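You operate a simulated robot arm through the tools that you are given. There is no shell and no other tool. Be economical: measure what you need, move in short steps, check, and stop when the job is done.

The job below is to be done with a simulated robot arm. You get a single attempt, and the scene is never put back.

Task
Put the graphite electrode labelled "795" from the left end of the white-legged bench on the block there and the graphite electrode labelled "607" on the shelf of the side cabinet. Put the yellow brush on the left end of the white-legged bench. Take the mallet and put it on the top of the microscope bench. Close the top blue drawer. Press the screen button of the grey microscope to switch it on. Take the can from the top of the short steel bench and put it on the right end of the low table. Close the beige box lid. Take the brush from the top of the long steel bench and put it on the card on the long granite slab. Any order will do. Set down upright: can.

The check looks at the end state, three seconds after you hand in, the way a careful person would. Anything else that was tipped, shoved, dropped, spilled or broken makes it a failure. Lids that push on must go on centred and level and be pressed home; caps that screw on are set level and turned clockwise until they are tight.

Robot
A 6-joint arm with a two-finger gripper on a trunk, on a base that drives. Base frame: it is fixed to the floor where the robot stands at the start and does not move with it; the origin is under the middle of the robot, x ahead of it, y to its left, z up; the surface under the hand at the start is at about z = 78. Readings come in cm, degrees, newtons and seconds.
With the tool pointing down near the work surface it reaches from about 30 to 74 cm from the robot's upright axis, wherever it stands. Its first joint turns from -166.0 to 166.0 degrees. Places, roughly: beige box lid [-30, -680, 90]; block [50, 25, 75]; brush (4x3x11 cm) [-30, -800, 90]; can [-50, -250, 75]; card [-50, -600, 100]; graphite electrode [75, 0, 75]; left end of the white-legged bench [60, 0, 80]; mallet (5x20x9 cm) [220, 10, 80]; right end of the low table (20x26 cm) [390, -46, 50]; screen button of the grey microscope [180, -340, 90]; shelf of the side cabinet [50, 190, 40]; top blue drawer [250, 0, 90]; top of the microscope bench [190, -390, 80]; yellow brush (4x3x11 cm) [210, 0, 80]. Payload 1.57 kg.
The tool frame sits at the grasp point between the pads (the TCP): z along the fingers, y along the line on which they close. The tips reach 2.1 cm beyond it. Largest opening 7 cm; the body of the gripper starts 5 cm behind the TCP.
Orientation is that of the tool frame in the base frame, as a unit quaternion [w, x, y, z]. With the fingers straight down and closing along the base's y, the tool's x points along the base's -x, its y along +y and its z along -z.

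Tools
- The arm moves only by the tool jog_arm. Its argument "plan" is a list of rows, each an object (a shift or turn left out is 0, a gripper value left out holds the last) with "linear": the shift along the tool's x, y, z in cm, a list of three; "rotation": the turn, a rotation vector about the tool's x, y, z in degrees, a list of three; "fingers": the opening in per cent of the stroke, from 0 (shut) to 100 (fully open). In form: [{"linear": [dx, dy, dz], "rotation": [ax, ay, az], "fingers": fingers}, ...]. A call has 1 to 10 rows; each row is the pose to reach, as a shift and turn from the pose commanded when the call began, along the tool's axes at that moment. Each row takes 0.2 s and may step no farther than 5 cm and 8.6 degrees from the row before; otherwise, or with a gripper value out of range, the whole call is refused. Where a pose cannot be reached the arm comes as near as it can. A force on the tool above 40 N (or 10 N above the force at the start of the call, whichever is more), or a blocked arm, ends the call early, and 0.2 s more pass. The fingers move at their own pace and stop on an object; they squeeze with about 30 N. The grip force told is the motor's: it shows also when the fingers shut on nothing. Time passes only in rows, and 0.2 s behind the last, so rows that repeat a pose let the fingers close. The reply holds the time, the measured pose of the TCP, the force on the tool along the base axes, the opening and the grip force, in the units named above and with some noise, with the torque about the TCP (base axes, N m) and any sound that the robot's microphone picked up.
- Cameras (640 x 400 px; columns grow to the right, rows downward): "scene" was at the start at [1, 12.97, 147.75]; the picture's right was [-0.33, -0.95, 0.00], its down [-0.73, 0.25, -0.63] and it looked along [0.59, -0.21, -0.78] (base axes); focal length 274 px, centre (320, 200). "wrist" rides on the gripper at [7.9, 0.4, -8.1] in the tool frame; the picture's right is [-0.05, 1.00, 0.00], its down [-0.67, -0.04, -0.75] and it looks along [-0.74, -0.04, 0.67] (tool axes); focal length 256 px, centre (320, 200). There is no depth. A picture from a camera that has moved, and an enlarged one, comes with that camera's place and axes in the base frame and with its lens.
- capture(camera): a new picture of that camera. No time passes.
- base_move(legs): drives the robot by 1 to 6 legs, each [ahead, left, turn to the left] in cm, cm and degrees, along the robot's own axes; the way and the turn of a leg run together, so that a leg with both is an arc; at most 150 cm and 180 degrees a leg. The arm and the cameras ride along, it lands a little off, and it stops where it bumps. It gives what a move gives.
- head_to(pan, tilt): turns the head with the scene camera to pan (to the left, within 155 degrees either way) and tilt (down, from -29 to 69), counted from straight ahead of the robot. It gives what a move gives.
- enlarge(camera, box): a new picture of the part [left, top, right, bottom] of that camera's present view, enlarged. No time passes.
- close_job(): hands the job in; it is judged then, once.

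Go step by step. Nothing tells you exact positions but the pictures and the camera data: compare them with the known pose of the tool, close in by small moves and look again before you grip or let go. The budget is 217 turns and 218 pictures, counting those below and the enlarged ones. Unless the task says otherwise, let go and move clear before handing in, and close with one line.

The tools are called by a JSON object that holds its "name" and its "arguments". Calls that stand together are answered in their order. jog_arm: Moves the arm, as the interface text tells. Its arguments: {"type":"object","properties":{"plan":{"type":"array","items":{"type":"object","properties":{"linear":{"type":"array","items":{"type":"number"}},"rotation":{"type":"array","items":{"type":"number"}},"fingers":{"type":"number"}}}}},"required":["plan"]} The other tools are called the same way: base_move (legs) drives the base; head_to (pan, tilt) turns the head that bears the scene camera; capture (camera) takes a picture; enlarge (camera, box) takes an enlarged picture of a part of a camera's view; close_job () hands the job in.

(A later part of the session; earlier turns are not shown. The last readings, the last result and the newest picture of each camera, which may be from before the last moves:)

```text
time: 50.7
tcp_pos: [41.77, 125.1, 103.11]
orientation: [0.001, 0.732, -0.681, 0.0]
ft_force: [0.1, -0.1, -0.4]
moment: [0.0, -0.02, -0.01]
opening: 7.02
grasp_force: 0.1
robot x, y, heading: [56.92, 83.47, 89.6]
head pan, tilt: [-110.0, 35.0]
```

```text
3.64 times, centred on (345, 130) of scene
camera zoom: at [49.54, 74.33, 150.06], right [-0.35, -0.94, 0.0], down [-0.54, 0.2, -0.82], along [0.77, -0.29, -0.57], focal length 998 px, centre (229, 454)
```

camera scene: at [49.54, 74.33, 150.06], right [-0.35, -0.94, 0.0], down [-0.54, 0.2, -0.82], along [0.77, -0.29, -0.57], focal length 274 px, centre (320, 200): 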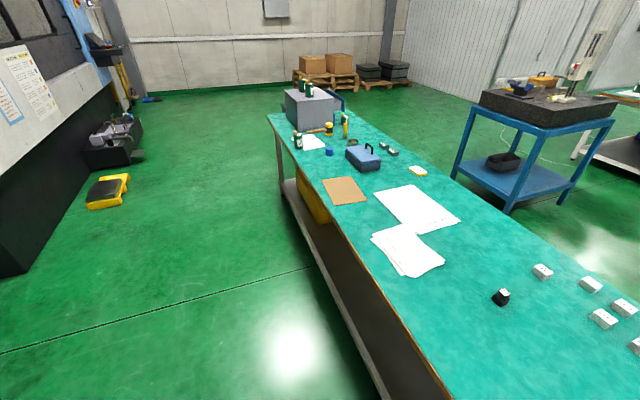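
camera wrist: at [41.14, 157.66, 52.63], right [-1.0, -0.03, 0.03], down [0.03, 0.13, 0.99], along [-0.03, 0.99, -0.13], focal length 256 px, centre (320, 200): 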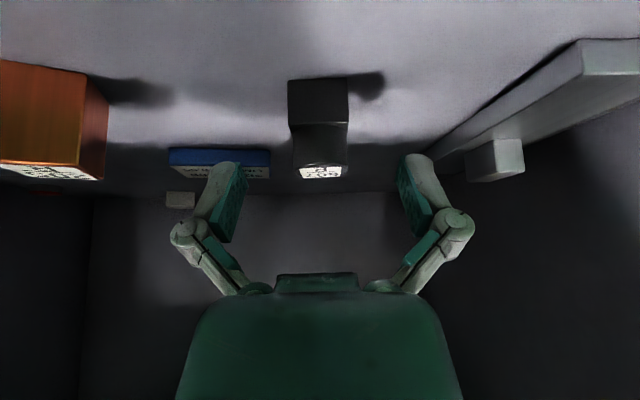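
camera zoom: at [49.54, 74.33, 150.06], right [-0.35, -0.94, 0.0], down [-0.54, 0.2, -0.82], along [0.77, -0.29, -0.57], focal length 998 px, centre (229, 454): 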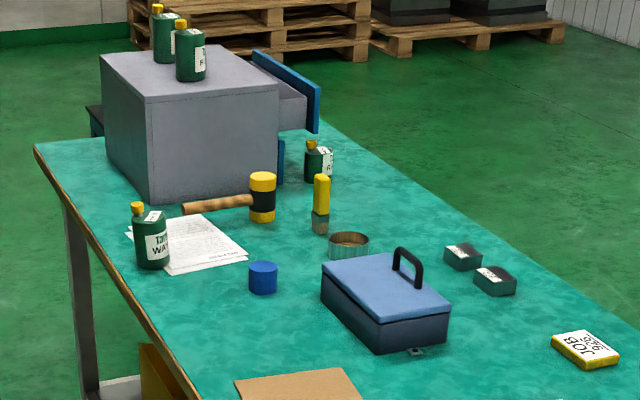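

Drawer unit at x≈234–260 opens toward −y; mallet head ≈(218, 4), brush ≈(210, −4). I drive round the bench's left end to its right side (y≈−68), keeping heading +y.

{"name": "base_move", "arguments": {"legs": [[0, 88, 0], [-150, 0, 0], [0, -150, 0], [0, -85, 0]]}}

{"name": "head_to", "arguments": {"pan": -10, "tilt": 45}}

{"name": "capture", "arguments": {"camera": "scene"}}

{"name": "capture", "arguments": {"camera": "wrist"}}

```text
time: 73.6
tcp_pos: [190.85, -29.04, 103.18]
orientation: [0.001, 0.732, -0.682, 0.001]
ft_force: [0.7, -0.7, 0.6]
moment: [0.02, -0.04, 0.03]
opening: 7.0
grasp_force: 0.1
robot x, y, heading: [205.92, -70.95, 89.7]
head pan, tilt: [-110.0, 35.0]
```

```text
time: 75.4
tcp_pos: [191.03, -29.11, 103.24]
orientation: [0.0, 0.732, -0.681, 0.0]
ft_force: [0.5, -0.8, 0.8]
moment: [-0.02, -0.02, 0.04]
opening: 7.0
grasp_force: 0.0
robot x, y, heading: [206.33, -71.06, 89.7]
head pan, tilt: [-10.0, 45.0]
```

```text
179 pictures are left
camera scene: at [191.88, -68.75, 148.56], right [0.98, -0.18, 0.0], down [-0.13, -0.7, -0.71], along [0.13, 0.69, -0.71], focal length 274 px, centre (320, 200)
```

scene: 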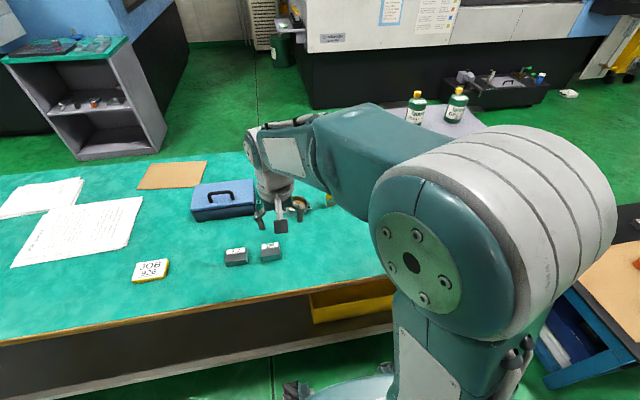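

```text
178 pictures are left
camera wrist: at [191.21, -36.96, 111.4], right [-1.0, -0.02, 0.0], down [-0.01, 0.67, 0.74], along [-0.01, 0.74, -0.67], focal length 256 px, centre (320, 200)
```

wrist: 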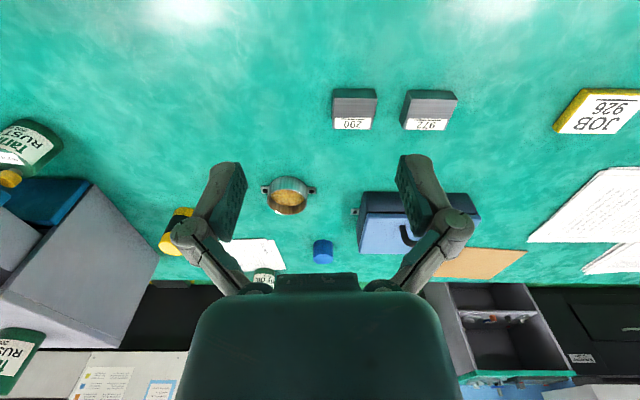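

{"name": "jog_arm", "arguments": {"plan": [{"linear": [0, -4.8, -1]}, {"linear": [0, -9.6, -2]}, {"linear": [0, -14.4, -3]}, {"linear": [0, -19.2, -4]}]}}

{"name": "capture", "arguments": {"camera": "wrist"}}

{"name": "head_to", "arguments": {"pan": -35, "tilt": 35}}

{"name": "capture", "arguments": {"camera": "scene"}}

```text
time: 76.4
tcp_pos: [210.48, -27.67, 107.29]
orientation: [0.001, 0.732, -0.681, 0.0]
ft_force: [0.1, 0.4, 0.1]
moment: [0.0, 0.0, 0.0]
opening: 7.02
grasp_force: 0.1
robot x, y, heading: [206.16, -70.87, 89.2]
head pan, tilt: [-10.0, 45.0]
```

```text
177 pictures are left
camera wrist: at [210.59, -35.49, 115.33], right [-1.0, -0.02, 0.0], down [-0.01, 0.67, 0.74], along [-0.02, 0.74, -0.67], focal length 256 px, centre (320, 200)
```

wrist: 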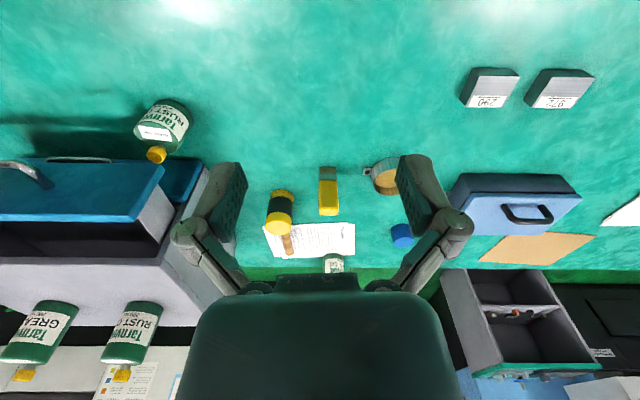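

```text
time: 77.3
tcp_pos: [210.26, -27.56, 107.29]
orientation: [0.0, 0.732, -0.682, 0.0]
ft_force: [0.1, -0.1, -0.1]
moment: [-0.02, 0.01, 0.05]
opening: 6.99
grasp_force: 0.0
robot x, y, heading: [206.44, -71.27, 89.3]
head pan, tilt: [-35.0, 35.0]
```

```text
176 pictures are left
camera scene: at [195.58, -69.58, 150.05], right [0.81, -0.58, 0.0], down [-0.33, -0.47, -0.82], along [0.48, 0.67, -0.57], focal length 274 px, centre (320, 200)
```

scene: 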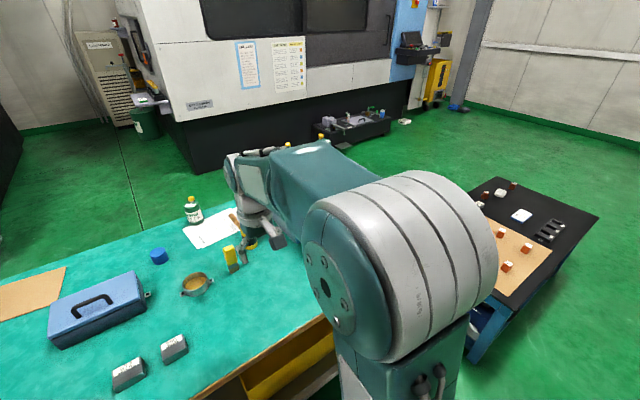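

The top drawer is open ~7 cm; a bottle stands at about (233, −14). I shift the base 17 cm right and look at the drawer front from above.

{"name": "base_move", "arguments": {"legs": [[0, -17, 0]]}}

{"name": "jog_arm", "arguments": {"plan": [{"linear": [1.5, -4, -1.5], "fingers": 0}, {"linear": [3, -8, -3]}, {"linear": [4.5, -12, -4]}, {"linear": [6, -16, -5]}]}}

{"name": "capture", "arguments": {"camera": "wrist"}}

```text
time: 78.8
tcp_pos: [227.18, -27.72, 107.25]
orientation: [-0.001, 0.732, -0.682, 0.002]
ft_force: [0.4, 0.2, -0.5]
moment: [0.01, -0.04, 0.03]
opening: 7.0
grasp_force: 0.0
robot x, y, heading: [223.43, -70.8, 89.3]
head pan, tilt: [-35.0, 35.0]
```

```text
time: 79.8
tcp_pos: [244.19, -32.43, 112.2]
orientation: [0.001, 0.732, -0.682, -0.001]
ft_force: [0.5, -0.4, 0.3]
moment: [-0.05, 0.0, -0.01]
opening: 0.01
grasp_force: 28.5
robot x, y, heading: [223.58, -70.9, 89.5]
head pan, tilt: [-35.0, 35.0]
```

```text
175 pictures are left
camera wrist: at [244.37, -40.31, 120.23], right [-1.0, -0.02, 0.0], down [-0.01, 0.67, 0.74], along [-0.02, 0.74, -0.67], focal length 256 px, centre (320, 200)
```

wrist: 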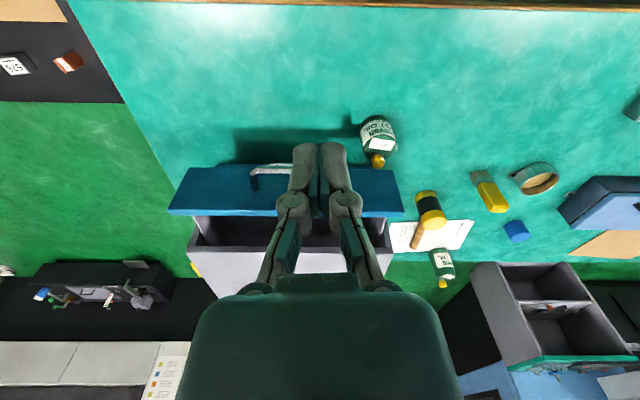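

Drawer panel: x 231–266, z 86–97, y≈−11.4, handle at z≈90. I go in front of its upper middle with closed fingers.

{"name": "jog_arm", "arguments": {"plan": [{"linear": [-2.4, -1, 3.4]}, {"linear": [-4.8, -2, 6.8]}, {"linear": [-7.2, -3, 10.2]}, {"linear": [-9.6, -4.1, 13.6]}, {"linear": [-12.1, -5.26, 16.7]}]}}

{"name": "capture", "arguments": {"camera": "wrist"}}

```text
time: 81.0
tcp_pos: [248.56, -20.2, 95.24]
orientation: [0.0, 0.732, -0.681, -0.001]
ft_force: [-0.5, 0.0, 1.1]
moment: [0.04, -0.01, 0.01]
opening: 0.0
grasp_force: 28.4
robot x, y, heading: [223.51, -70.9, 89.6]
head pan, tilt: [-35.0, 35.0]
```

```text
174 pictures are left
camera wrist: at [248.69, -28.02, 103.42], right [-1.0, -0.02, 0.0], down [-0.01, 0.67, 0.74], along [-0.02, 0.74, -0.67], focal length 256 px, centre (320, 200)
```

wrist: 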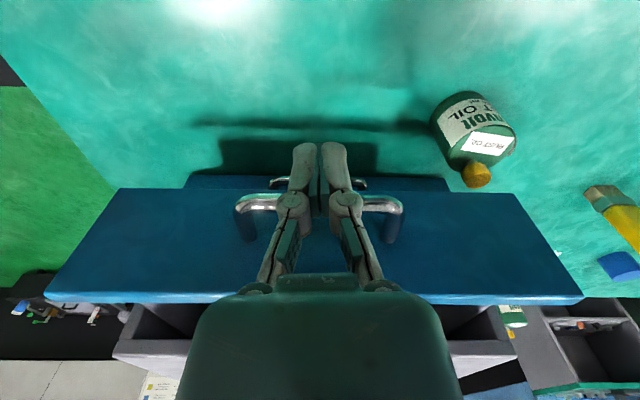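

Centred. Raise slightly above the handle and push the panel in.

{"name": "jog_arm", "arguments": {"plan": [{"linear": [-4, -0.28, -0.7]}, {"linear": [-7, -0.49, -0.7]}, {"linear": [-8.5, -0.6, -0.7]}, {"linear": [-10, -0.7, -0.7]}, {"linear": [-11.5, -0.8, -0.7]}, {"linear": [-12.5, -0.87, -0.7]}]}}

{"name": "capture", "arguments": {"camera": "wrist"}}

```text
time: 82.3
tcp_pos: [248.37, -7.64, 96.07]
orientation: [0.002, 0.732, -0.682, -0.001]
ft_force: [-0.4, -0.5, -0.5]
moment: [0.01, 0.02, -0.01]
opening: 0.02
grasp_force: 28.3
robot x, y, heading: [223.41, -71.38, 89.6]
head pan, tilt: [-35.0, 35.0]
```

```text
173 pictures are left
camera wrist: at [248.47, -15.5, 104.28], right [-1.0, -0.02, 0.0], down [-0.01, 0.67, 0.74], along [-0.01, 0.74, -0.67], focal length 256 px, centre (320, 200)
```

wrist: 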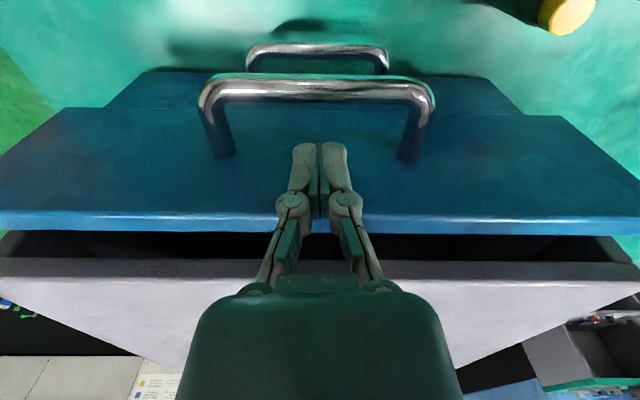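

The drawer moved, about 3 cm of gap remains. Continue pushing.

{"name": "jog_arm", "arguments": {"plan": [{"linear": [-1.5, -0.1, 0]}, {"linear": [-2.5, -0.17, 0]}, {"linear": [-3.5, -0.24, 0]}, {"linear": [-4.5, -0.31, 0]}, {"linear": [-5.5, -0.38, 0]}]}}

{"name": "capture", "arguments": {"camera": "wrist"}}

```text
time: 82.9
tcp_pos: [248.29, -5.91, 96.24]
orientation: [0.008, 0.731, -0.683, 0.003]
ft_force: [-3.0, -15.8, 4.7]
moment: [0.22, -0.11, -0.19]
opening: 0.0
grasp_force: 28.8
robot x, y, heading: [223.49, -71.37, 89.4]
head pan, tilt: [-35.0, 35.0]
stopped in row 2: the force on the tool passed its limit at 52 N (the readings are from after the stop); the commanded pose is now the measured one
```

```text
172 pictures are left
camera wrist: at [248.48, -13.79, 104.39], right [-1.0, -0.01, 0.01], down [-0.01, 0.68, 0.73], along [-0.01, 0.73, -0.68], focal length 256 px, centre (320, 200)
```

wrist: 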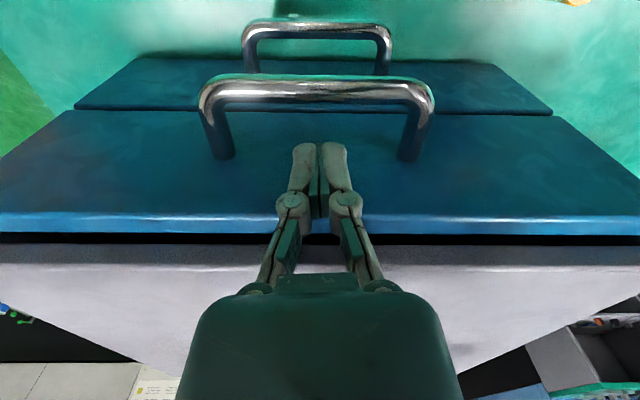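

Push stopped at 52 N, and the upper panel now looks flush with the lower one. I push once more gently to confirm the stop.

{"name": "jog_arm", "arguments": {"plan": [{"linear": [-0.3, 0, 0]}, {"linear": [-0.6, 0, 0]}, {"linear": [-0.9, 0, 0]}, {"linear": [-1.2, 0, 0]}]}}

{"name": "jog_arm", "arguments": {"plan": [{"linear": [3, 0, -0.3]}, {"linear": [7, 0, -1]}, {"linear": [11, 0, -4]}, {"linear": [12, 0, -8]}]}}

{"name": "capture", "arguments": {"camera": "wrist"}}

```text
time: 83.4
tcp_pos: [248.34, -6.09, 96.11]
orientation: [0.012, 0.73, -0.683, 0.007]
ft_force: [-4.6, -17.0, 7.2]
moment: [0.28, -0.12, -0.16]
opening: 0.01
grasp_force: 28.6
robot x, y, heading: [223.5, -71.14, 89.3]
head pan, tilt: [-35.0, 35.0]
stopped in row 2: the force on the tool passed its limit at 45 N (the readings are from after the stop); the commanded pose is now the measured one
```

```text
time: 84.4
tcp_pos: [248.97, -17.82, 104.41]
orientation: [0.012, 0.73, -0.684, 0.006]
ft_force: [-0.2, 1.0, -0.3]
moment: [-0.02, -0.01, 0.02]
opening: 0.0
grasp_force: 28.9
robot x, y, heading: [223.06, -71.0, 89.3]
head pan, tilt: [-35.0, 35.0]
```

```text
171 pictures are left
camera wrist: at [249.22, -25.49, 112.66], right [-1.0, -0.01, 0.01], down [0.0, 0.69, 0.73], along [-0.01, 0.73, -0.69], focal length 256 px, centre (320, 200)
```

wrist: 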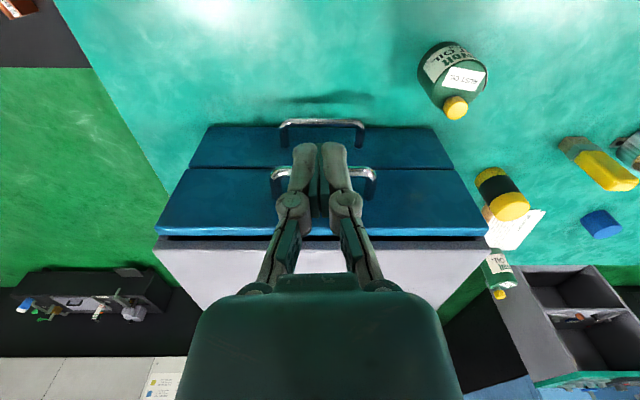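

Drawer is closed. Now the brush: shift base left, position the hand behind the brush and look.

{"name": "jog_arm", "arguments": {"plan": [{"linear": [4, 3, 0], "fingers": 100}, {"linear": [8, 6, 0]}, {"linear": [11, 10, -1]}, {"linear": [12, 15, -2]}, {"linear": [12, 20, -2]}]}}

{"name": "base_move", "arguments": {"legs": [[4, 17, 0]]}}

{"name": "capture", "arguments": {"camera": "wrist"}}

```text
refused: row 3 steps farther than a row can; nothing moved
```

```text
time: 85.8
tcp_pos: [232.67, -13.65, 104.35]
orientation: [0.012, 0.729, -0.685, 0.005]
ft_force: [0.3, -0.3, -0.1]
moment: [0.01, 0.04, 0.01]
opening: 0.0
grasp_force: 29.5
robot x, y, heading: [206.22, -67.0, 89.3]
head pan, tilt: [-35.0, 35.0]
```

```text
170 pictures are left
camera wrist: at [232.85, -21.31, 112.63], right [-1.0, -0.01, 0.01], down [0.0, 0.68, 0.73], along [-0.01, 0.73, -0.68], focal length 256 px, centre (320, 200)
```

wrist: 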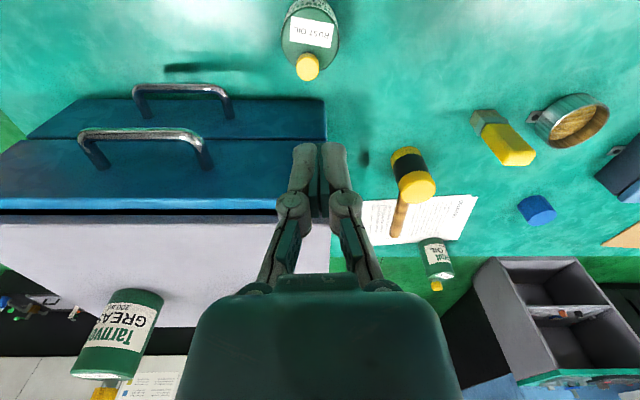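

{"name": "jog_arm", "arguments": {"plan": [{"linear": [0, 4.5, 0.5], "rotation": [0.6, -1.4, 0], "fingers": 100}, {"linear": [-0.3, 9, 1], "rotation": [0.6, -1.4, 0]}, {"linear": [-0.4, 13.5, 2], "rotation": [0.6, -1.4, 0]}, {"linear": [-0.5, 18, 2.5], "rotation": [0.6, -1.4, 0]}, {"linear": [-0.6, 22.2, 3], "rotation": [0.6, -1.4, 0]}]}}

{"name": "capture", "arguments": {"camera": "wrist"}}

```text
time: 87.0
tcp_pos: [209.93, -14.33, 101.51]
orientation: [-0.003, 0.729, -0.684, 0.001]
ft_force: [-0.3, -0.9, -0.2]
moment: [-0.03, 0.01, 0.03]
opening: 7.01
grasp_force: 0.0
robot x, y, heading: [206.28, -66.8, 89.1]
head pan, tilt: [-35.0, 35.0]
```

```text
169 pictures are left
camera wrist: at [210.0, -22.37, 109.61], right [-1.0, -0.01, 0.0], down [-0.01, 0.67, 0.75], along [0.0, 0.75, -0.67], focal length 256 px, centre (320, 200)
```

wrist: 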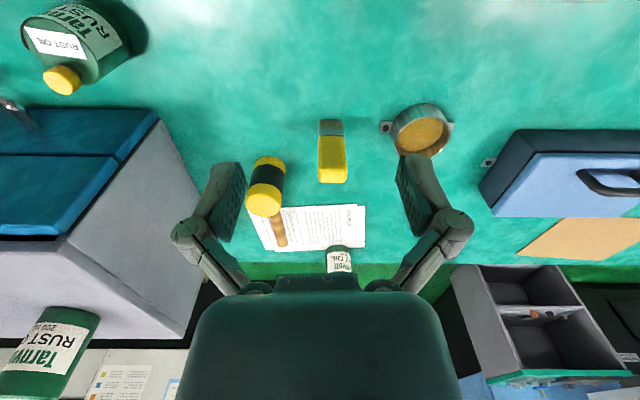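

{"name": "enlarge", "arguments": {"camera": "wrist", "box": [230, 90, 450, 230]}}

```text
2.86 times, centred on (340, 160) of wrist
camera zoom: at [210.0, -22.37, 109.61], right [-1.0, -0.01, 0.0], down [-0.01, 0.67, 0.75], along [0.0, 0.75, -0.67], focal length 731 px, centre (263, 314)
```

zoom: 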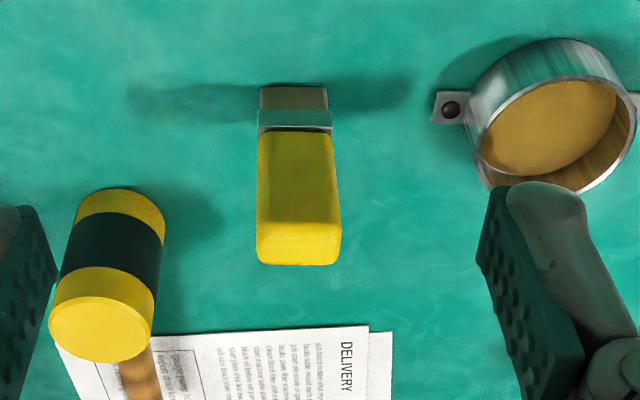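

Brush stands upright at ≈(208.6, −2.1), top ≈88–89. Move above it, fingers 75 % open to clear the mallet, and descend to z=91 to check.

{"name": "jog_arm", "arguments": {"plan": [{"linear": [-4.5, 0.2, 0], "rotation": [0, 0, 1.2], "fingers": 75}, {"linear": [-9, 0.4, 0], "rotation": [0, 0, 2.4]}, {"linear": [-12.26, 0.56, 1], "rotation": [0, 0, 3.6]}, {"linear": [-12.26, 0.56, 5.5], "rotation": [0, 0, 3.6]}, {"linear": [-12.26, 0.56, 9], "rotation": [0, 0, 3.6]}]}}

{"name": "capture", "arguments": {"camera": "wrist"}}

```text
time: 88.2
tcp_pos: [209.07, -2.09, 92.57]
orientation: [-0.002, 0.707, -0.707, 0.001]
ft_force: [0.6, 0.2, -0.1]
moment: [0.03, 0.0, 0.04]
opening: 5.26
grasp_force: 0.2
robot x, y, heading: [206.57, -66.72, 89.3]
head pan, tilt: [-35.0, 35.0]
```

```text
167 pictures are left
camera wrist: at [208.57, -10.03, 100.66], right [-1.0, 0.05, 0.0], down [0.03, 0.66, 0.75], along [0.04, 0.75, -0.67], focal length 256 px, centre (320, 200)
```

wrist: 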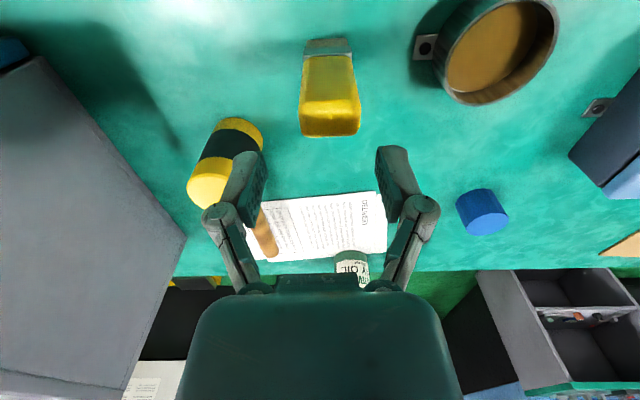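

{"name": "jog_arm", "arguments": {"plan": [{"linear": [0.1, 0.5, 3.5]}, {"linear": [0.1, 0.5, 6]}, {"linear": [0.1, 0.5, 7.3]}]}}

{"name": "capture", "arguments": {"camera": "wrist"}}

```text
time: 89.0
tcp_pos: [208.36, -2.3, 85.25]
orientation: [-0.001, 0.707, -0.707, 0.0]
ft_force: [-0.6, -0.3, 0.9]
moment: [-0.03, 0.02, -0.03]
opening: 5.26
grasp_force: 0.0
robot x, y, heading: [206.53, -66.89, 89.2]
head pan, tilt: [-35.0, 35.0]
```

```text
166 pictures are left
camera wrist: at [207.91, -10.25, 93.33], right [-1.0, 0.05, 0.0], down [0.03, 0.67, 0.75], along [0.04, 0.74, -0.67], focal length 256 px, centre (320, 200)
```

wrist: 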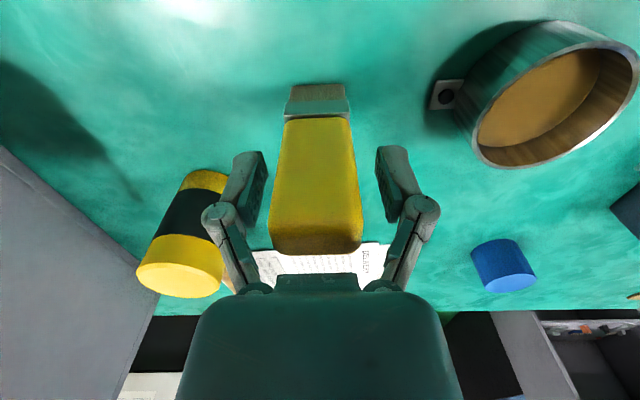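

Brush is between the fingers. Grip and lift.

{"name": "jog_arm", "arguments": {"plan": [{"linear": [0, 0, 0], "fingers": 0}, {"linear": [0, 0, 0], "fingers": 0}, {"linear": [0, 0, 0], "fingers": 0}, {"linear": [0, 0, -4]}, {"linear": [0, 0, -8]}, {"linear": [2, 0, -12]}, {"linear": [6, 0, -15]}, {"linear": [10, 0, -18]}, {"linear": [14, 0, -20]}, {"linear": [18, 0, -20]}]}}

{"name": "capture", "arguments": {"camera": "wrist"}}

```text
time: 91.2
tcp_pos: [208.27, -20.47, 105.14]
orientation: [-0.001, 0.707, -0.707, 0.0]
ft_force: [-0.7, -0.4, -0.2]
moment: [-0.01, 0.01, 0.0]
opening: 3.31
grasp_force: 29.6
robot x, y, heading: [206.78, -66.89, 89.1]
head pan, tilt: [-35.0, 35.0]
```

```text
165 pictures are left
camera wrist: at [207.86, -28.37, 113.24], right [-1.0, 0.05, 0.0], down [0.03, 0.67, 0.75], along [0.04, 0.74, -0.67], focal length 256 px, centre (320, 200)
```

wrist: 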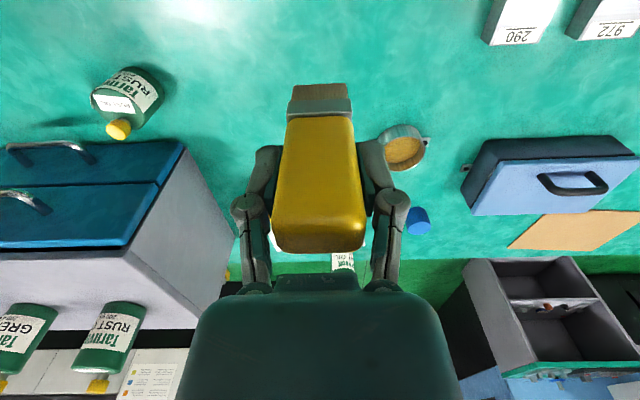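

Brush held. Drive 150 cm left along the bench to its left end.

{"name": "base_move", "arguments": {"legs": [[0, 150, 0]]}}

{"name": "capture", "arguments": {"camera": "wrist"}}

```text
time: 98.7
tcp_pos: [59.54, -17.08, 105.11]
orientation: [0.0, -0.702, 0.712, 0.0]
ft_force: [0.8, 0.4, -0.7]
moment: [-0.01, -0.01, 0.01]
opening: 3.29
grasp_force: 30.4
robot x, y, heading: [57.36, -63.85, 88.4]
head pan, tilt: [-35.0, 35.0]
```

```text
164 pictures are left
camera wrist: at [58.98, -24.97, 113.24], right [-1.0, 0.07, 0.0], down [0.04, 0.66, 0.75], along [0.05, 0.74, -0.67], focal length 256 px, centre (320, 200)
```

wrist: 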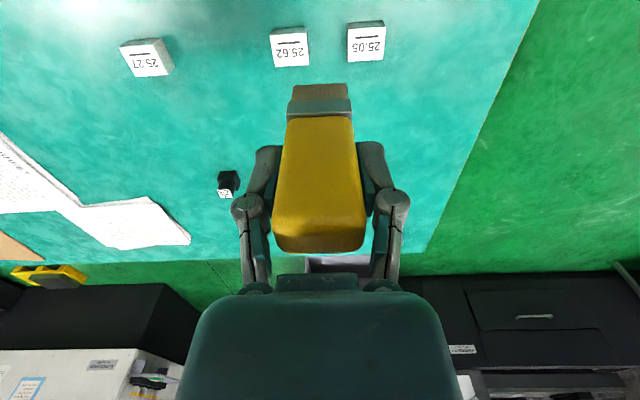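

Clear space at about (57, 2). Extend over it and lower.

{"name": "jog_arm", "arguments": {"plan": [{"linear": [-4.8, 0.7, 0]}, {"linear": [-9.6, 1.4, 0]}, {"linear": [-14.4, 2.1, 0]}, {"linear": [-19, 2.8, 1]}, {"linear": [-19, 2.8, 5.8]}, {"linear": [-19, 2.8, 10.6]}, {"linear": [-19, 2.8, 15.2]}, {"linear": [-19, 2.8, 18.6]}]}}

{"name": "capture", "arguments": {"camera": "wrist"}}

```text
time: 100.5
tcp_pos: [56.86, 1.83, 86.57]
orientation: [0.001, -0.701, 0.713, -0.001]
ft_force: [0.1, 0.4, 0.1]
moment: [0.01, 0.02, 0.0]
opening: 3.31
grasp_force: 29.7
robot x, y, heading: [57.06, -63.3, 88.6]
head pan, tilt: [-35.0, 35.0]
```

```text
163 pictures are left
camera wrist: at [56.29, -6.07, 94.68], right [-1.0, 0.07, 0.0], down [0.04, 0.66, 0.75], along [0.05, 0.74, -0.67], focal length 256 px, centre (320, 200)
```

wrist: 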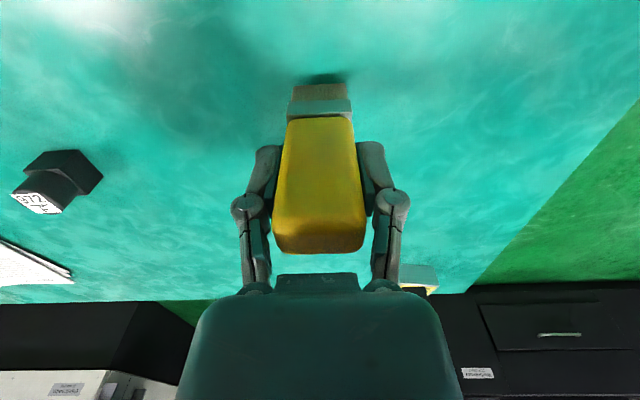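

{"name": "jog_arm", "arguments": {"plan": [{"linear": [0, 0, 0.6]}, {"linear": [0, 0, 1.1]}, {"linear": [0, 0, 1.35]}]}}

```text
time: 101.2
tcp_pos: [57.03, 1.86, 85.26]
orientation: [0.002, -0.702, 0.712, 0.0]
ft_force: [-0.3, -1.1, 2.6]
moment: [-0.06, -0.01, -0.02]
opening: 3.3
grasp_force: 29.9
robot x, y, heading: [57.3, -63.31, 88.2]
head pan, tilt: [-35.0, 35.0]
```

Light contact at the expected height; release and rise.

{"name": "jog_arm", "arguments": {"plan": [{"linear": [0, 0, 0.1]}, {"linear": [0, 0, 0.1], "fingers": 40}, {"linear": [0, 0, 0.1], "fingers": 75}, {"linear": [0, 0, 0.1], "fingers": 75}, {"linear": [0, 0, -4]}, {"linear": [0, 0, -8]}, {"linear": [0, 0, -12]}, {"linear": [4, 0, -15]}, {"linear": [8, 0, -18]}]}}

{"name": "capture", "arguments": {"camera": "wrist"}}

```text
time: 103.2
tcp_pos: [56.76, -6.27, 103.27]
orientation: [0.002, -0.702, 0.712, -0.002]
ft_force: [-0.1, 0.6, -0.9]
moment: [-0.02, 0.02, 0.01]
opening: 5.26
grasp_force: 0.1
robot x, y, heading: [57.21, -63.5, 88.3]
head pan, tilt: [-35.0, 35.0]
```

```text
162 pictures are left
camera wrist: at [56.07, -14.14, 111.39], right [-1.0, 0.07, 0.0], down [0.04, 0.67, 0.74], along [0.05, 0.74, -0.67], focal length 256 px, centre (320, 200)
```

wrist: 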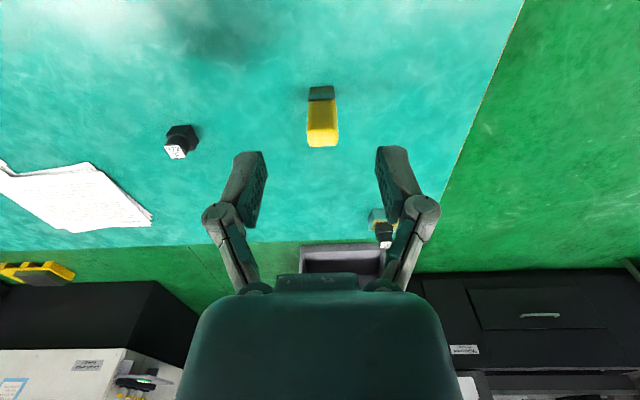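

Brush stands well. Back to the mallet: drive right ~157 cm.

{"name": "base_move", "arguments": {"legs": [[0, -150, 0], [2, -7, 1.5]]}}

{"name": "capture", "arguments": {"camera": "wrist"}}

```text
time: 111.3
tcp_pos: [209.39, -9.82, 103.27]
orientation: [-0.007, 0.708, -0.706, 0.007]
ft_force: [-2.1, -0.4, 0.2]
moment: [0.02, -0.12, 0.02]
opening: 5.24
grasp_force: 0.0
robot x, y, heading: [212.06, -67.01, 89.1]
head pan, tilt: [-35.0, 35.0]
```

```text
161 pictures are left
camera wrist: at [208.78, -17.78, 111.37], right [-1.0, 0.05, -0.02], down [0.02, 0.67, 0.75], along [0.05, 0.74, -0.67], focal length 256 px, centre (320, 200)
```

wrist: 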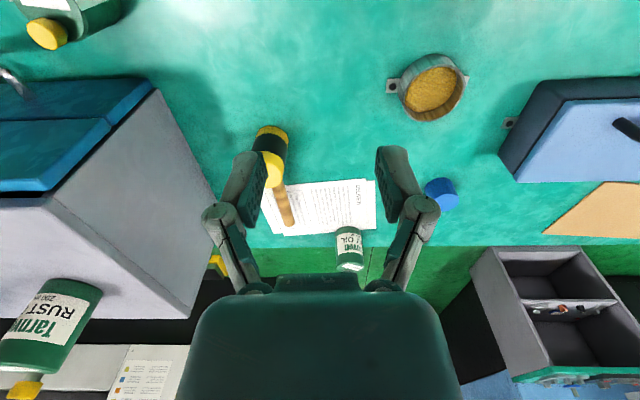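

{"name": "jog_arm", "arguments": {"plan": [{"linear": [0, -4, 0], "fingers": 100}, {"linear": [0, -7.5, 0]}, {"linear": [0, -7.5, 0]}]}}

{"name": "enlarge", "arguments": {"camera": "wrist", "box": [220, 90, 440, 250]}}

```text
time: 112.1
tcp_pos: [218.15, -9.96, 103.56]
orientation: [-0.001, 0.708, -0.706, -0.001]
ft_force: [0.0, -0.4, 0.3]
moment: [0.02, 0.01, 0.0]
opening: 6.97
grasp_force: 0.0
robot x, y, heading: [211.82, -67.02, 89.2]
head pan, tilt: [-35.0, 35.0]
```

```text
2.50 times, centred on (330, 170) of wrist
camera zoom: at [217.76, -17.86, 111.61], right [-1.0, 0.05, 0.0], down [0.03, 0.67, 0.75], along [0.04, 0.74, -0.67], focal length 640 px, centre (295, 275)
```

zoom: 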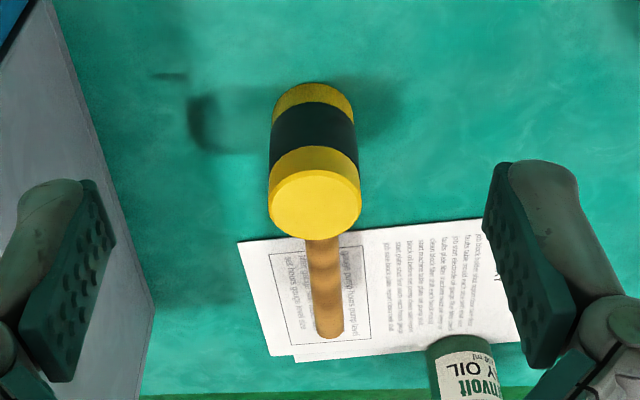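

Mallet head (≈4.6 cm dia.) centred at (217.9, 4.8), top z≈86. Move above and descend around the head.

{"name": "jog_arm", "arguments": {"plan": [{"linear": [-4.9, 0.1, 0]}, {"linear": [-9.8, 0.2, 0]}, {"linear": [-14.7, 0.2, 1]}, {"linear": [-14.7, 0.2, 6]}, {"linear": [-14.7, 0.2, 11]}, {"linear": [-14.7, 0.2, 13]}]}}

{"name": "capture", "arguments": {"camera": "wrist"}}

```text
time: 113.5
tcp_pos: [218.35, 4.8, 90.18]
orientation: [-0.001, 0.708, -0.706, 0.0]
ft_force: [-0.6, 0.0, 0.5]
moment: [0.03, 0.0, 0.01]
opening: 6.99
grasp_force: 0.0
out of reach, approached as far as the arm can: row 3
robot x, y, heading: [212.09, -67.43, 89.2]
head pan, tilt: [-35.0, 35.0]
```

```text
159 pictures are left
camera wrist: at [217.86, -3.09, 98.27], right [-1.0, 0.05, 0.0], down [0.03, 0.66, 0.75], along [0.04, 0.75, -0.67], focal length 256 px, centre (320, 200)
```

wrist: 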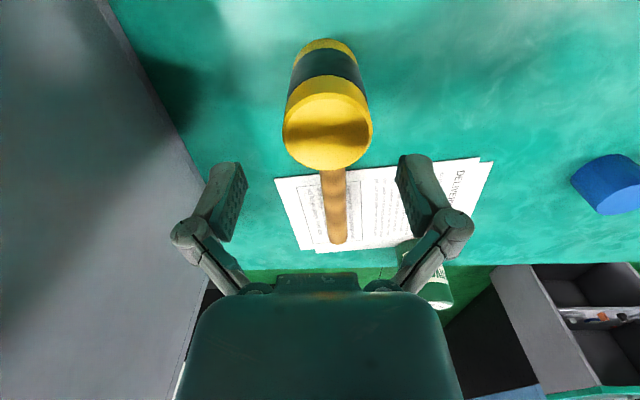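

{"name": "jog_arm", "arguments": {"plan": [{"linear": [0, 0.35, 3]}, {"linear": [0, 0.35, 6]}, {"linear": [0, 0.35, 7]}]}}

{"name": "capture", "arguments": {"camera": "wrist"}}

```text
time: 114.3
tcp_pos: [218.1, 4.81, 83.11]
orientation: [0.0, 0.708, -0.706, 0.0]
ft_force: [0.4, -0.1, -0.4]
moment: [0.02, 0.02, 0.02]
opening: 6.97
grasp_force: 0.1
robot x, y, heading: [212.47, -67.1, 89.1]
head pan, tilt: [-35.0, 35.0]
```

```text
158 pictures are left
camera wrist: at [217.64, -3.03, 91.23], right [-1.0, 0.05, 0.0], down [0.03, 0.67, 0.75], along [0.04, 0.74, -0.67], focal length 256 px, centre (320, 200)
```

wrist: 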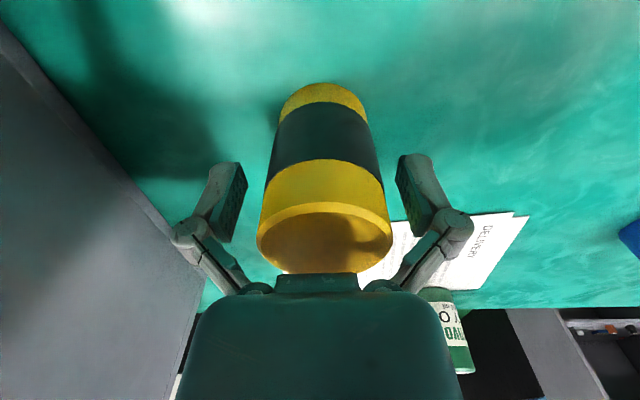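

Close on the head, lift, and retract.

{"name": "jog_arm", "arguments": {"plan": [{"linear": [0, 0, 0], "fingers": 0}, {"linear": [0, 0, 0], "fingers": 0}, {"linear": [0, 0, 0], "fingers": 0}, {"linear": [0, 0, -4]}, {"linear": [0, 0, -8]}, {"linear": [3, 0, -12]}, {"linear": [7, 0, -15]}, {"linear": [11, 0, -18]}, {"linear": [15, 0, -20]}, {"linear": [19, 0, -21]}]}}

{"name": "capture", "arguments": {"camera": "wrist"}}

```text
time: 116.5
tcp_pos: [218.19, -14.1, 104.18]
orientation: [0.0, 0.708, -0.706, -0.001]
ft_force: [-0.6, -0.8, -4.6]
moment: [-0.11, 0.02, 0.02]
opening: 4.97
grasp_force: 30.2
robot x, y, heading: [212.23, -67.12, 89.1]
head pan, tilt: [-35.0, 35.0]
```

```text
157 pictures are left
camera wrist: at [217.73, -22.02, 112.3], right [-1.0, 0.05, 0.0], down [0.03, 0.67, 0.75], along [0.04, 0.74, -0.67], focal length 256 px, centre (320, 200)
```

wrist: 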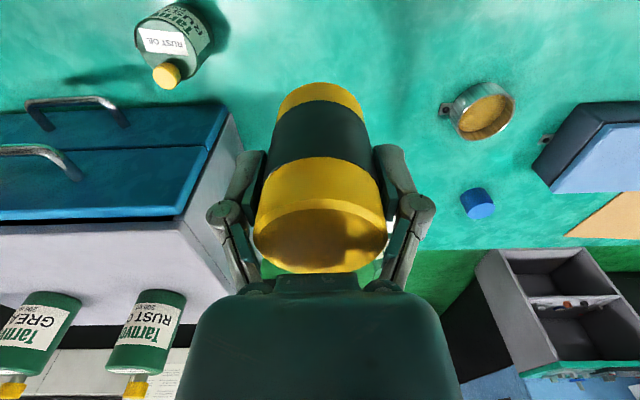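

Mallet held. Retract the arm and look around behind toward the microscope bench.

{"name": "jog_arm", "arguments": {"plan": [{"linear": [4.5, 0, 0]}, {"linear": [9, 0, 0]}, {"linear": [13, 0, -1]}, {"linear": [16, 0, -2]}]}}

{"name": "head_to", "arguments": {"pan": -150, "tilt": 25}}

{"name": "capture", "arguments": {"camera": "scene"}}

{"name": "head_to", "arguments": {"pan": 150, "tilt": 25}}

{"name": "capture", "arguments": {"camera": "scene"}}

```text
time: 117.5
tcp_pos: [218.26, -30.06, 106.28]
orientation: [-0.001, 0.708, -0.706, 0.0]
ft_force: [0.0, 0.2, -3.7]
moment: [-0.08, 0.0, 0.0]
opening: 4.95
grasp_force: 30.0
robot x, y, heading: [212.12, -67.32, 89.1]
head pan, tilt: [-35.0, 35.0]
```

```text
time: 119.4
tcp_pos: [218.25, -29.97, 106.42]
orientation: [0.0, 0.708, -0.706, 0.0]
ft_force: [0.0, 0.2, -4.6]
moment: [-0.1, 0.03, 0.01]
opening: 4.98
grasp_force: 30.2
robot x, y, heading: [212.62, -67.57, 89.2]
head pan, tilt: [-150.0, 25.0]
```

```text
156 pictures are left
camera scene: at [201.02, -81.0, 151.64], right [-0.87, -0.49, 0.0], down [-0.21, 0.37, -0.91], along [0.44, -0.79, -0.42], focal length 274 px, centre (320, 200)
```

scene: 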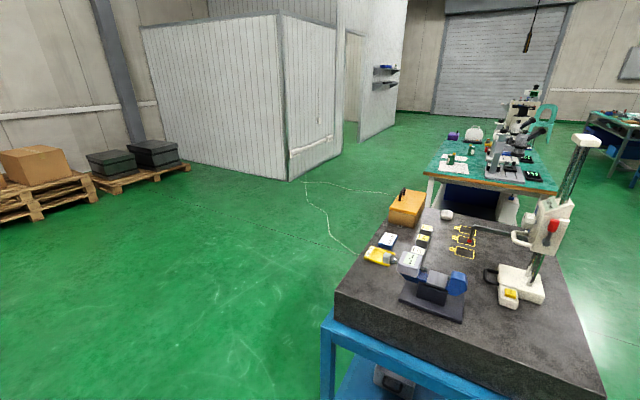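

```text
time: 123.5
tcp_pos: [218.26, -30.02, 106.32]
orientation: [-0.001, 0.708, -0.706, -0.001]
ft_force: [-0.7, -0.8, -4.2]
moment: [-0.07, -0.03, -0.03]
opening: 4.95
grasp_force: 30.6
robot x, y, heading: [212.55, -66.95, 89.1]
head pan, tilt: [150.0, 25.0]
```

```text
155 pictures are left
camera scene: at [191.8, -80.86, 151.64], right [-0.86, 0.51, 0.0], down [0.22, 0.36, -0.91], along [-0.47, -0.78, -0.42], focal length 274 px, centre (320, 200)
```

scene: 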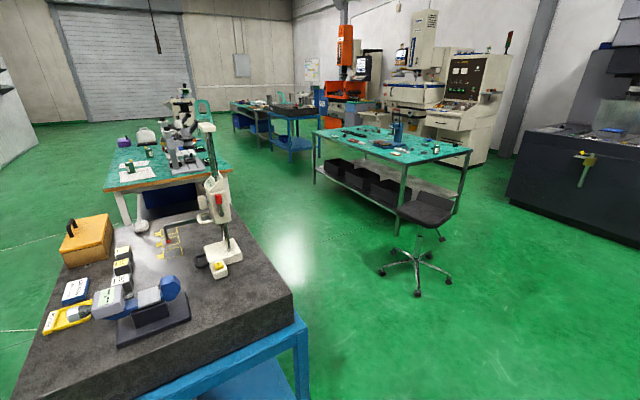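

{"name": "enlarge", "arguments": {"camera": "scene", "box": [90, 70, 250, 190]}}

```text
3.33 times, centred on (170, 130) of scene
camera zoom: at [191.8, -80.86, 151.64], right [-0.86, 0.51, 0.0], down [0.22, 0.36, -0.91], along [-0.47, -0.78, -0.42], focal length 914 px, centre (820, 433)
```

zoom: 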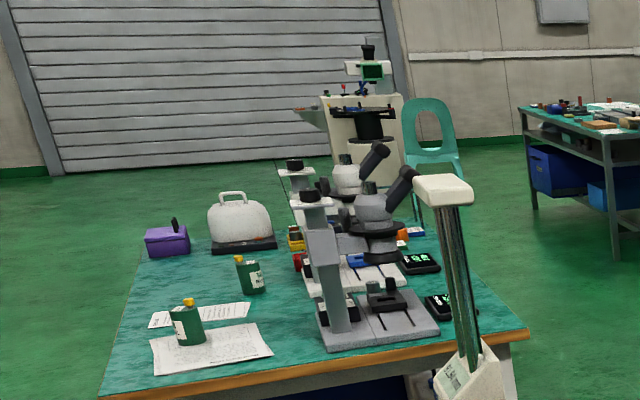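

The microscope bench spans x≈142–230, y from −307; the microscopes face −x. I go down the corridor at x≈98, facing +x.

{"name": "base_move", "arguments": {"legs": [[0, 114, 0], [-15, 0, -90], [0, -150, 0], [0, -85, 0]]}}

{"name": "head_to", "arguments": {"pan": -10, "tilt": 35}}

{"name": "capture", "arguments": {"camera": "scene"}}

{"name": "capture", "arguments": {"camera": "wrist"}}

```text
time: 137.8
tcp_pos: [125.38, -183.74, 106.26]
orientation: [0.0, -0.016, 1.0, -0.005]
ft_force: [-1.1, 0.2, -4.8]
moment: [-0.03, 0.08, 0.03]
opening: 4.92
grasp_force: 29.9
robot x, y, heading: [88.14, -179.37, 0.3]
head pan, tilt: [150.0, 25.0]
stopped in leg 3: the robot was blocked; the commanded pose is now the measured one
```

```text
time: 140.2
tcp_pos: [125.39, -184.2, 106.32]
orientation: [0.001, -0.015, 1.0, -0.003]
ft_force: [0.9, -0.5, -3.4]
moment: [-0.02, 0.1, 0.05]
opening: 4.96
grasp_force: 29.7
robot x, y, heading: [88.16, -179.94, 0.1]
head pan, tilt: [-10.0, 35.0]
```

```text
153 pictures are left
camera scene: at [90.57, -165.98, 150.06], right [-0.17, -0.99, 0.0], down [-0.57, 0.1, -0.82], along [0.81, -0.14, -0.57], focal length 274 px, centre (320, 200)
```

scene: 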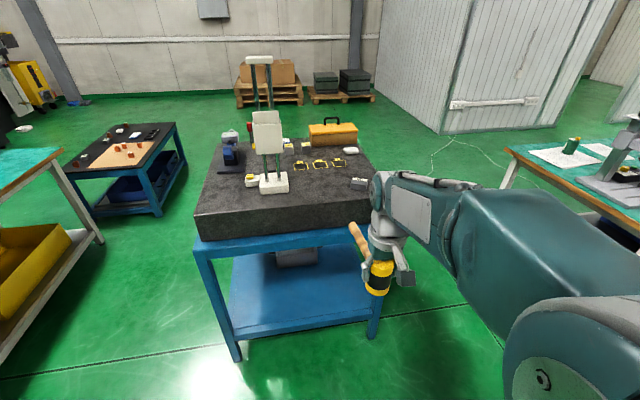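

```text
152 pictures are left
camera wrist: at [117.44, -183.94, 114.47], right [0.03, 1.0, -0.01], down [0.67, -0.01, 0.75], along [0.75, -0.02, -0.67], focal length 256 px, centre (320, 200)
```

wrist: 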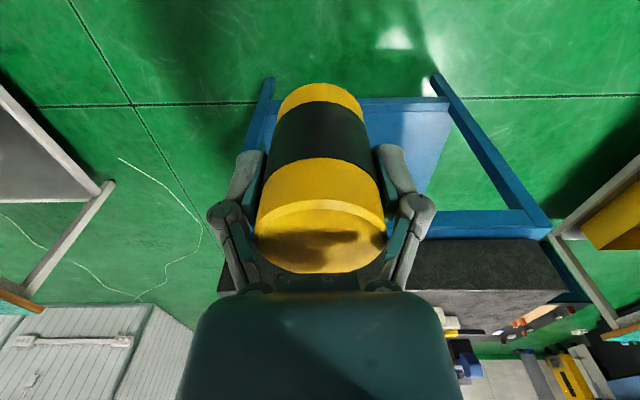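

The base got blocked; probably the stool. Look to the right/back.

{"name": "head_to", "arguments": {"pan": -110, "tilt": 50}}

{"name": "capture", "arguments": {"camera": "scene"}}

```text
time: 142.0
tcp_pos: [125.21, -184.22, 106.31]
orientation: [0.002, -0.014, 1.0, -0.003]
ft_force: [0.5, -0.1, -3.7]
moment: [-0.03, 0.06, 0.01]
opening: 4.92
grasp_force: 30.3
robot x, y, heading: [87.93, -179.62, 0.2]
head pan, tilt: [-110.0, 50.0]
```

```text
151 pictures are left
camera scene: at [79.28, -171.7, 147.89], right [-0.94, 0.34, 0.0], down [0.26, 0.72, -0.64], along [-0.22, -0.61, -0.77], focal length 274 px, centre (320, 200)
```

scene: 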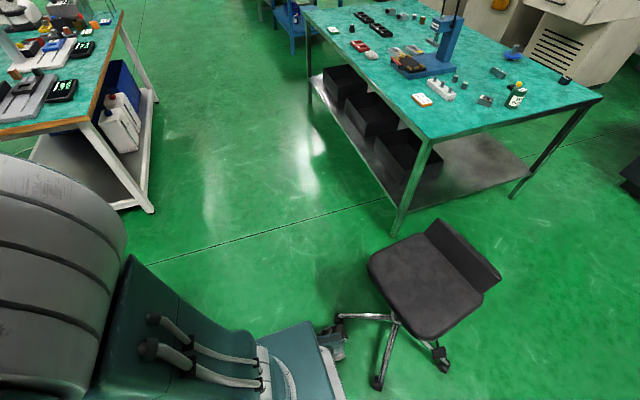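

A stool leg blocks. I step away, move 14 cm toward +x, then continue down the corridor.

{"name": "base_move", "arguments": {"legs": [[0, 5, 0], [14, 0, 0], [0, -90, 0]]}}

{"name": "capture", "arguments": {"camera": "scene"}}

```text
time: 148.2
tcp_pos: [140.01, -268.63, 106.36]
orientation: [0.001, -0.017, 1.0, -0.003]
ft_force: [0.7, 0.5, -3.7]
moment: [-0.04, 0.08, 0.0]
opening: 4.97
grasp_force: 30.3
robot x, y, heading: [102.6, -264.42, 0.5]
head pan, tilt: [-110.0, 50.0]
```

```text
150 pictures are left
camera scene: at [93.88, -256.37, 147.88], right [-0.94, 0.33, 0.0], down [0.25, 0.72, -0.64], along [-0.21, -0.61, -0.76], focal length 274 px, centre (320, 200)
```

scene: 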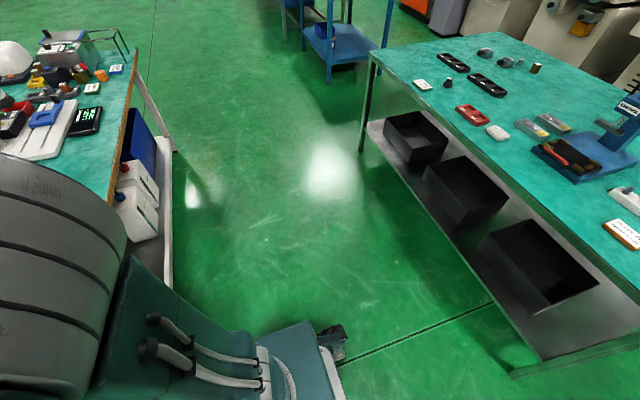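

{"name": "head_to", "arguments": {"pan": -20, "tilt": 35}}

{"name": "capture", "arguments": {"camera": "scene"}}

```text
time: 149.8
tcp_pos: [140.07, -268.9, 106.39]
orientation: [0.0, -0.016, 1.0, -0.002]
ft_force: [0.4, 0.2, -4.0]
moment: [-0.03, 0.06, 0.01]
opening: 4.97
grasp_force: 30.5
robot x, y, heading: [103.0, -264.57, 0.5]
head pan, tilt: [-20.0, 35.0]
```

```text
149 pictures are left
camera scene: at [104.76, -252.18, 150.05], right [-0.33, -0.94, 0.0], down [-0.54, 0.19, -0.82], along [0.77, -0.27, -0.57], focal length 274 px, centre (320, 200)
```

scene: 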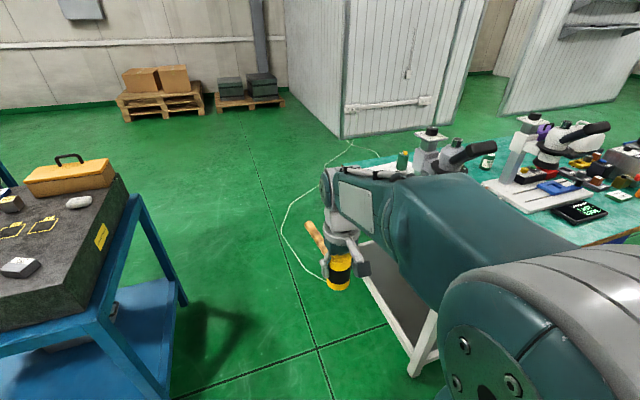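

There is a ~100 cm gap between the stand and the bench. I drive in along +x, then turn to face the bench front near its free left part.

{"name": "base_move", "arguments": {"legs": [[52, 3, 0], [52, 3, 0], [0, 0, -90]]}}

{"name": "head_to", "arguments": {"pan": 0, "tilt": 45}}

{"name": "capture", "arguments": {"camera": "scene"}}

{"name": "capture", "arguments": {"camera": "wrist"}}

```text
time: 159.3
tcp_pos: [203.39, -295.68, 106.39]
orientation: [-0.001, 0.695, 0.719, -0.003]
ft_force: [0.1, 0.4, -5.1]
moment: [0.09, 0.02, -0.03]
opening: 4.99
grasp_force: 29.8
robot x, y, heading: [207.35, -258.49, -89.4]
head pan, tilt: [-20.0, 35.0]
```

```text
time: 160.2
tcp_pos: [203.3, -295.7, 106.33]
orientation: [-0.001, 0.695, 0.719, -0.002]
ft_force: [0.5, -0.2, -3.9]
moment: [0.05, 0.02, 0.04]
opening: 4.93
grasp_force: 29.5
robot x, y, heading: [207.16, -258.43, -89.1]
head pan, tilt: [0.0, 45.0]
```

```text
148 pictures are left
camera scene: at [222.66, -260.61, 148.57], right [-1.0, -0.01, 0.0], down [-0.01, 0.71, -0.71], along [0.01, -0.71, -0.71], focal length 274 px, centre (320, 200)
```

scene: 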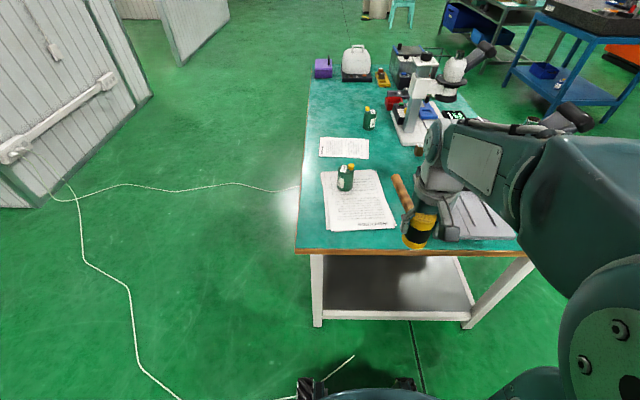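

```text
147 pictures are left
camera wrist: at [203.57, -287.73, 114.47], right [1.0, -0.02, -0.01], down [-0.01, -0.67, 0.75], along [-0.02, -0.75, -0.67], focal length 256 px, centre (320, 200)
```

wrist: 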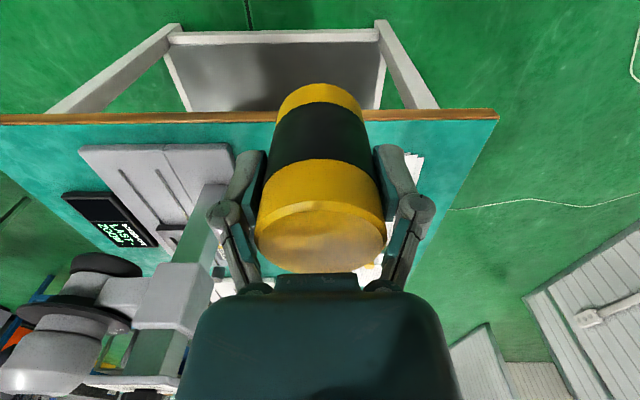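

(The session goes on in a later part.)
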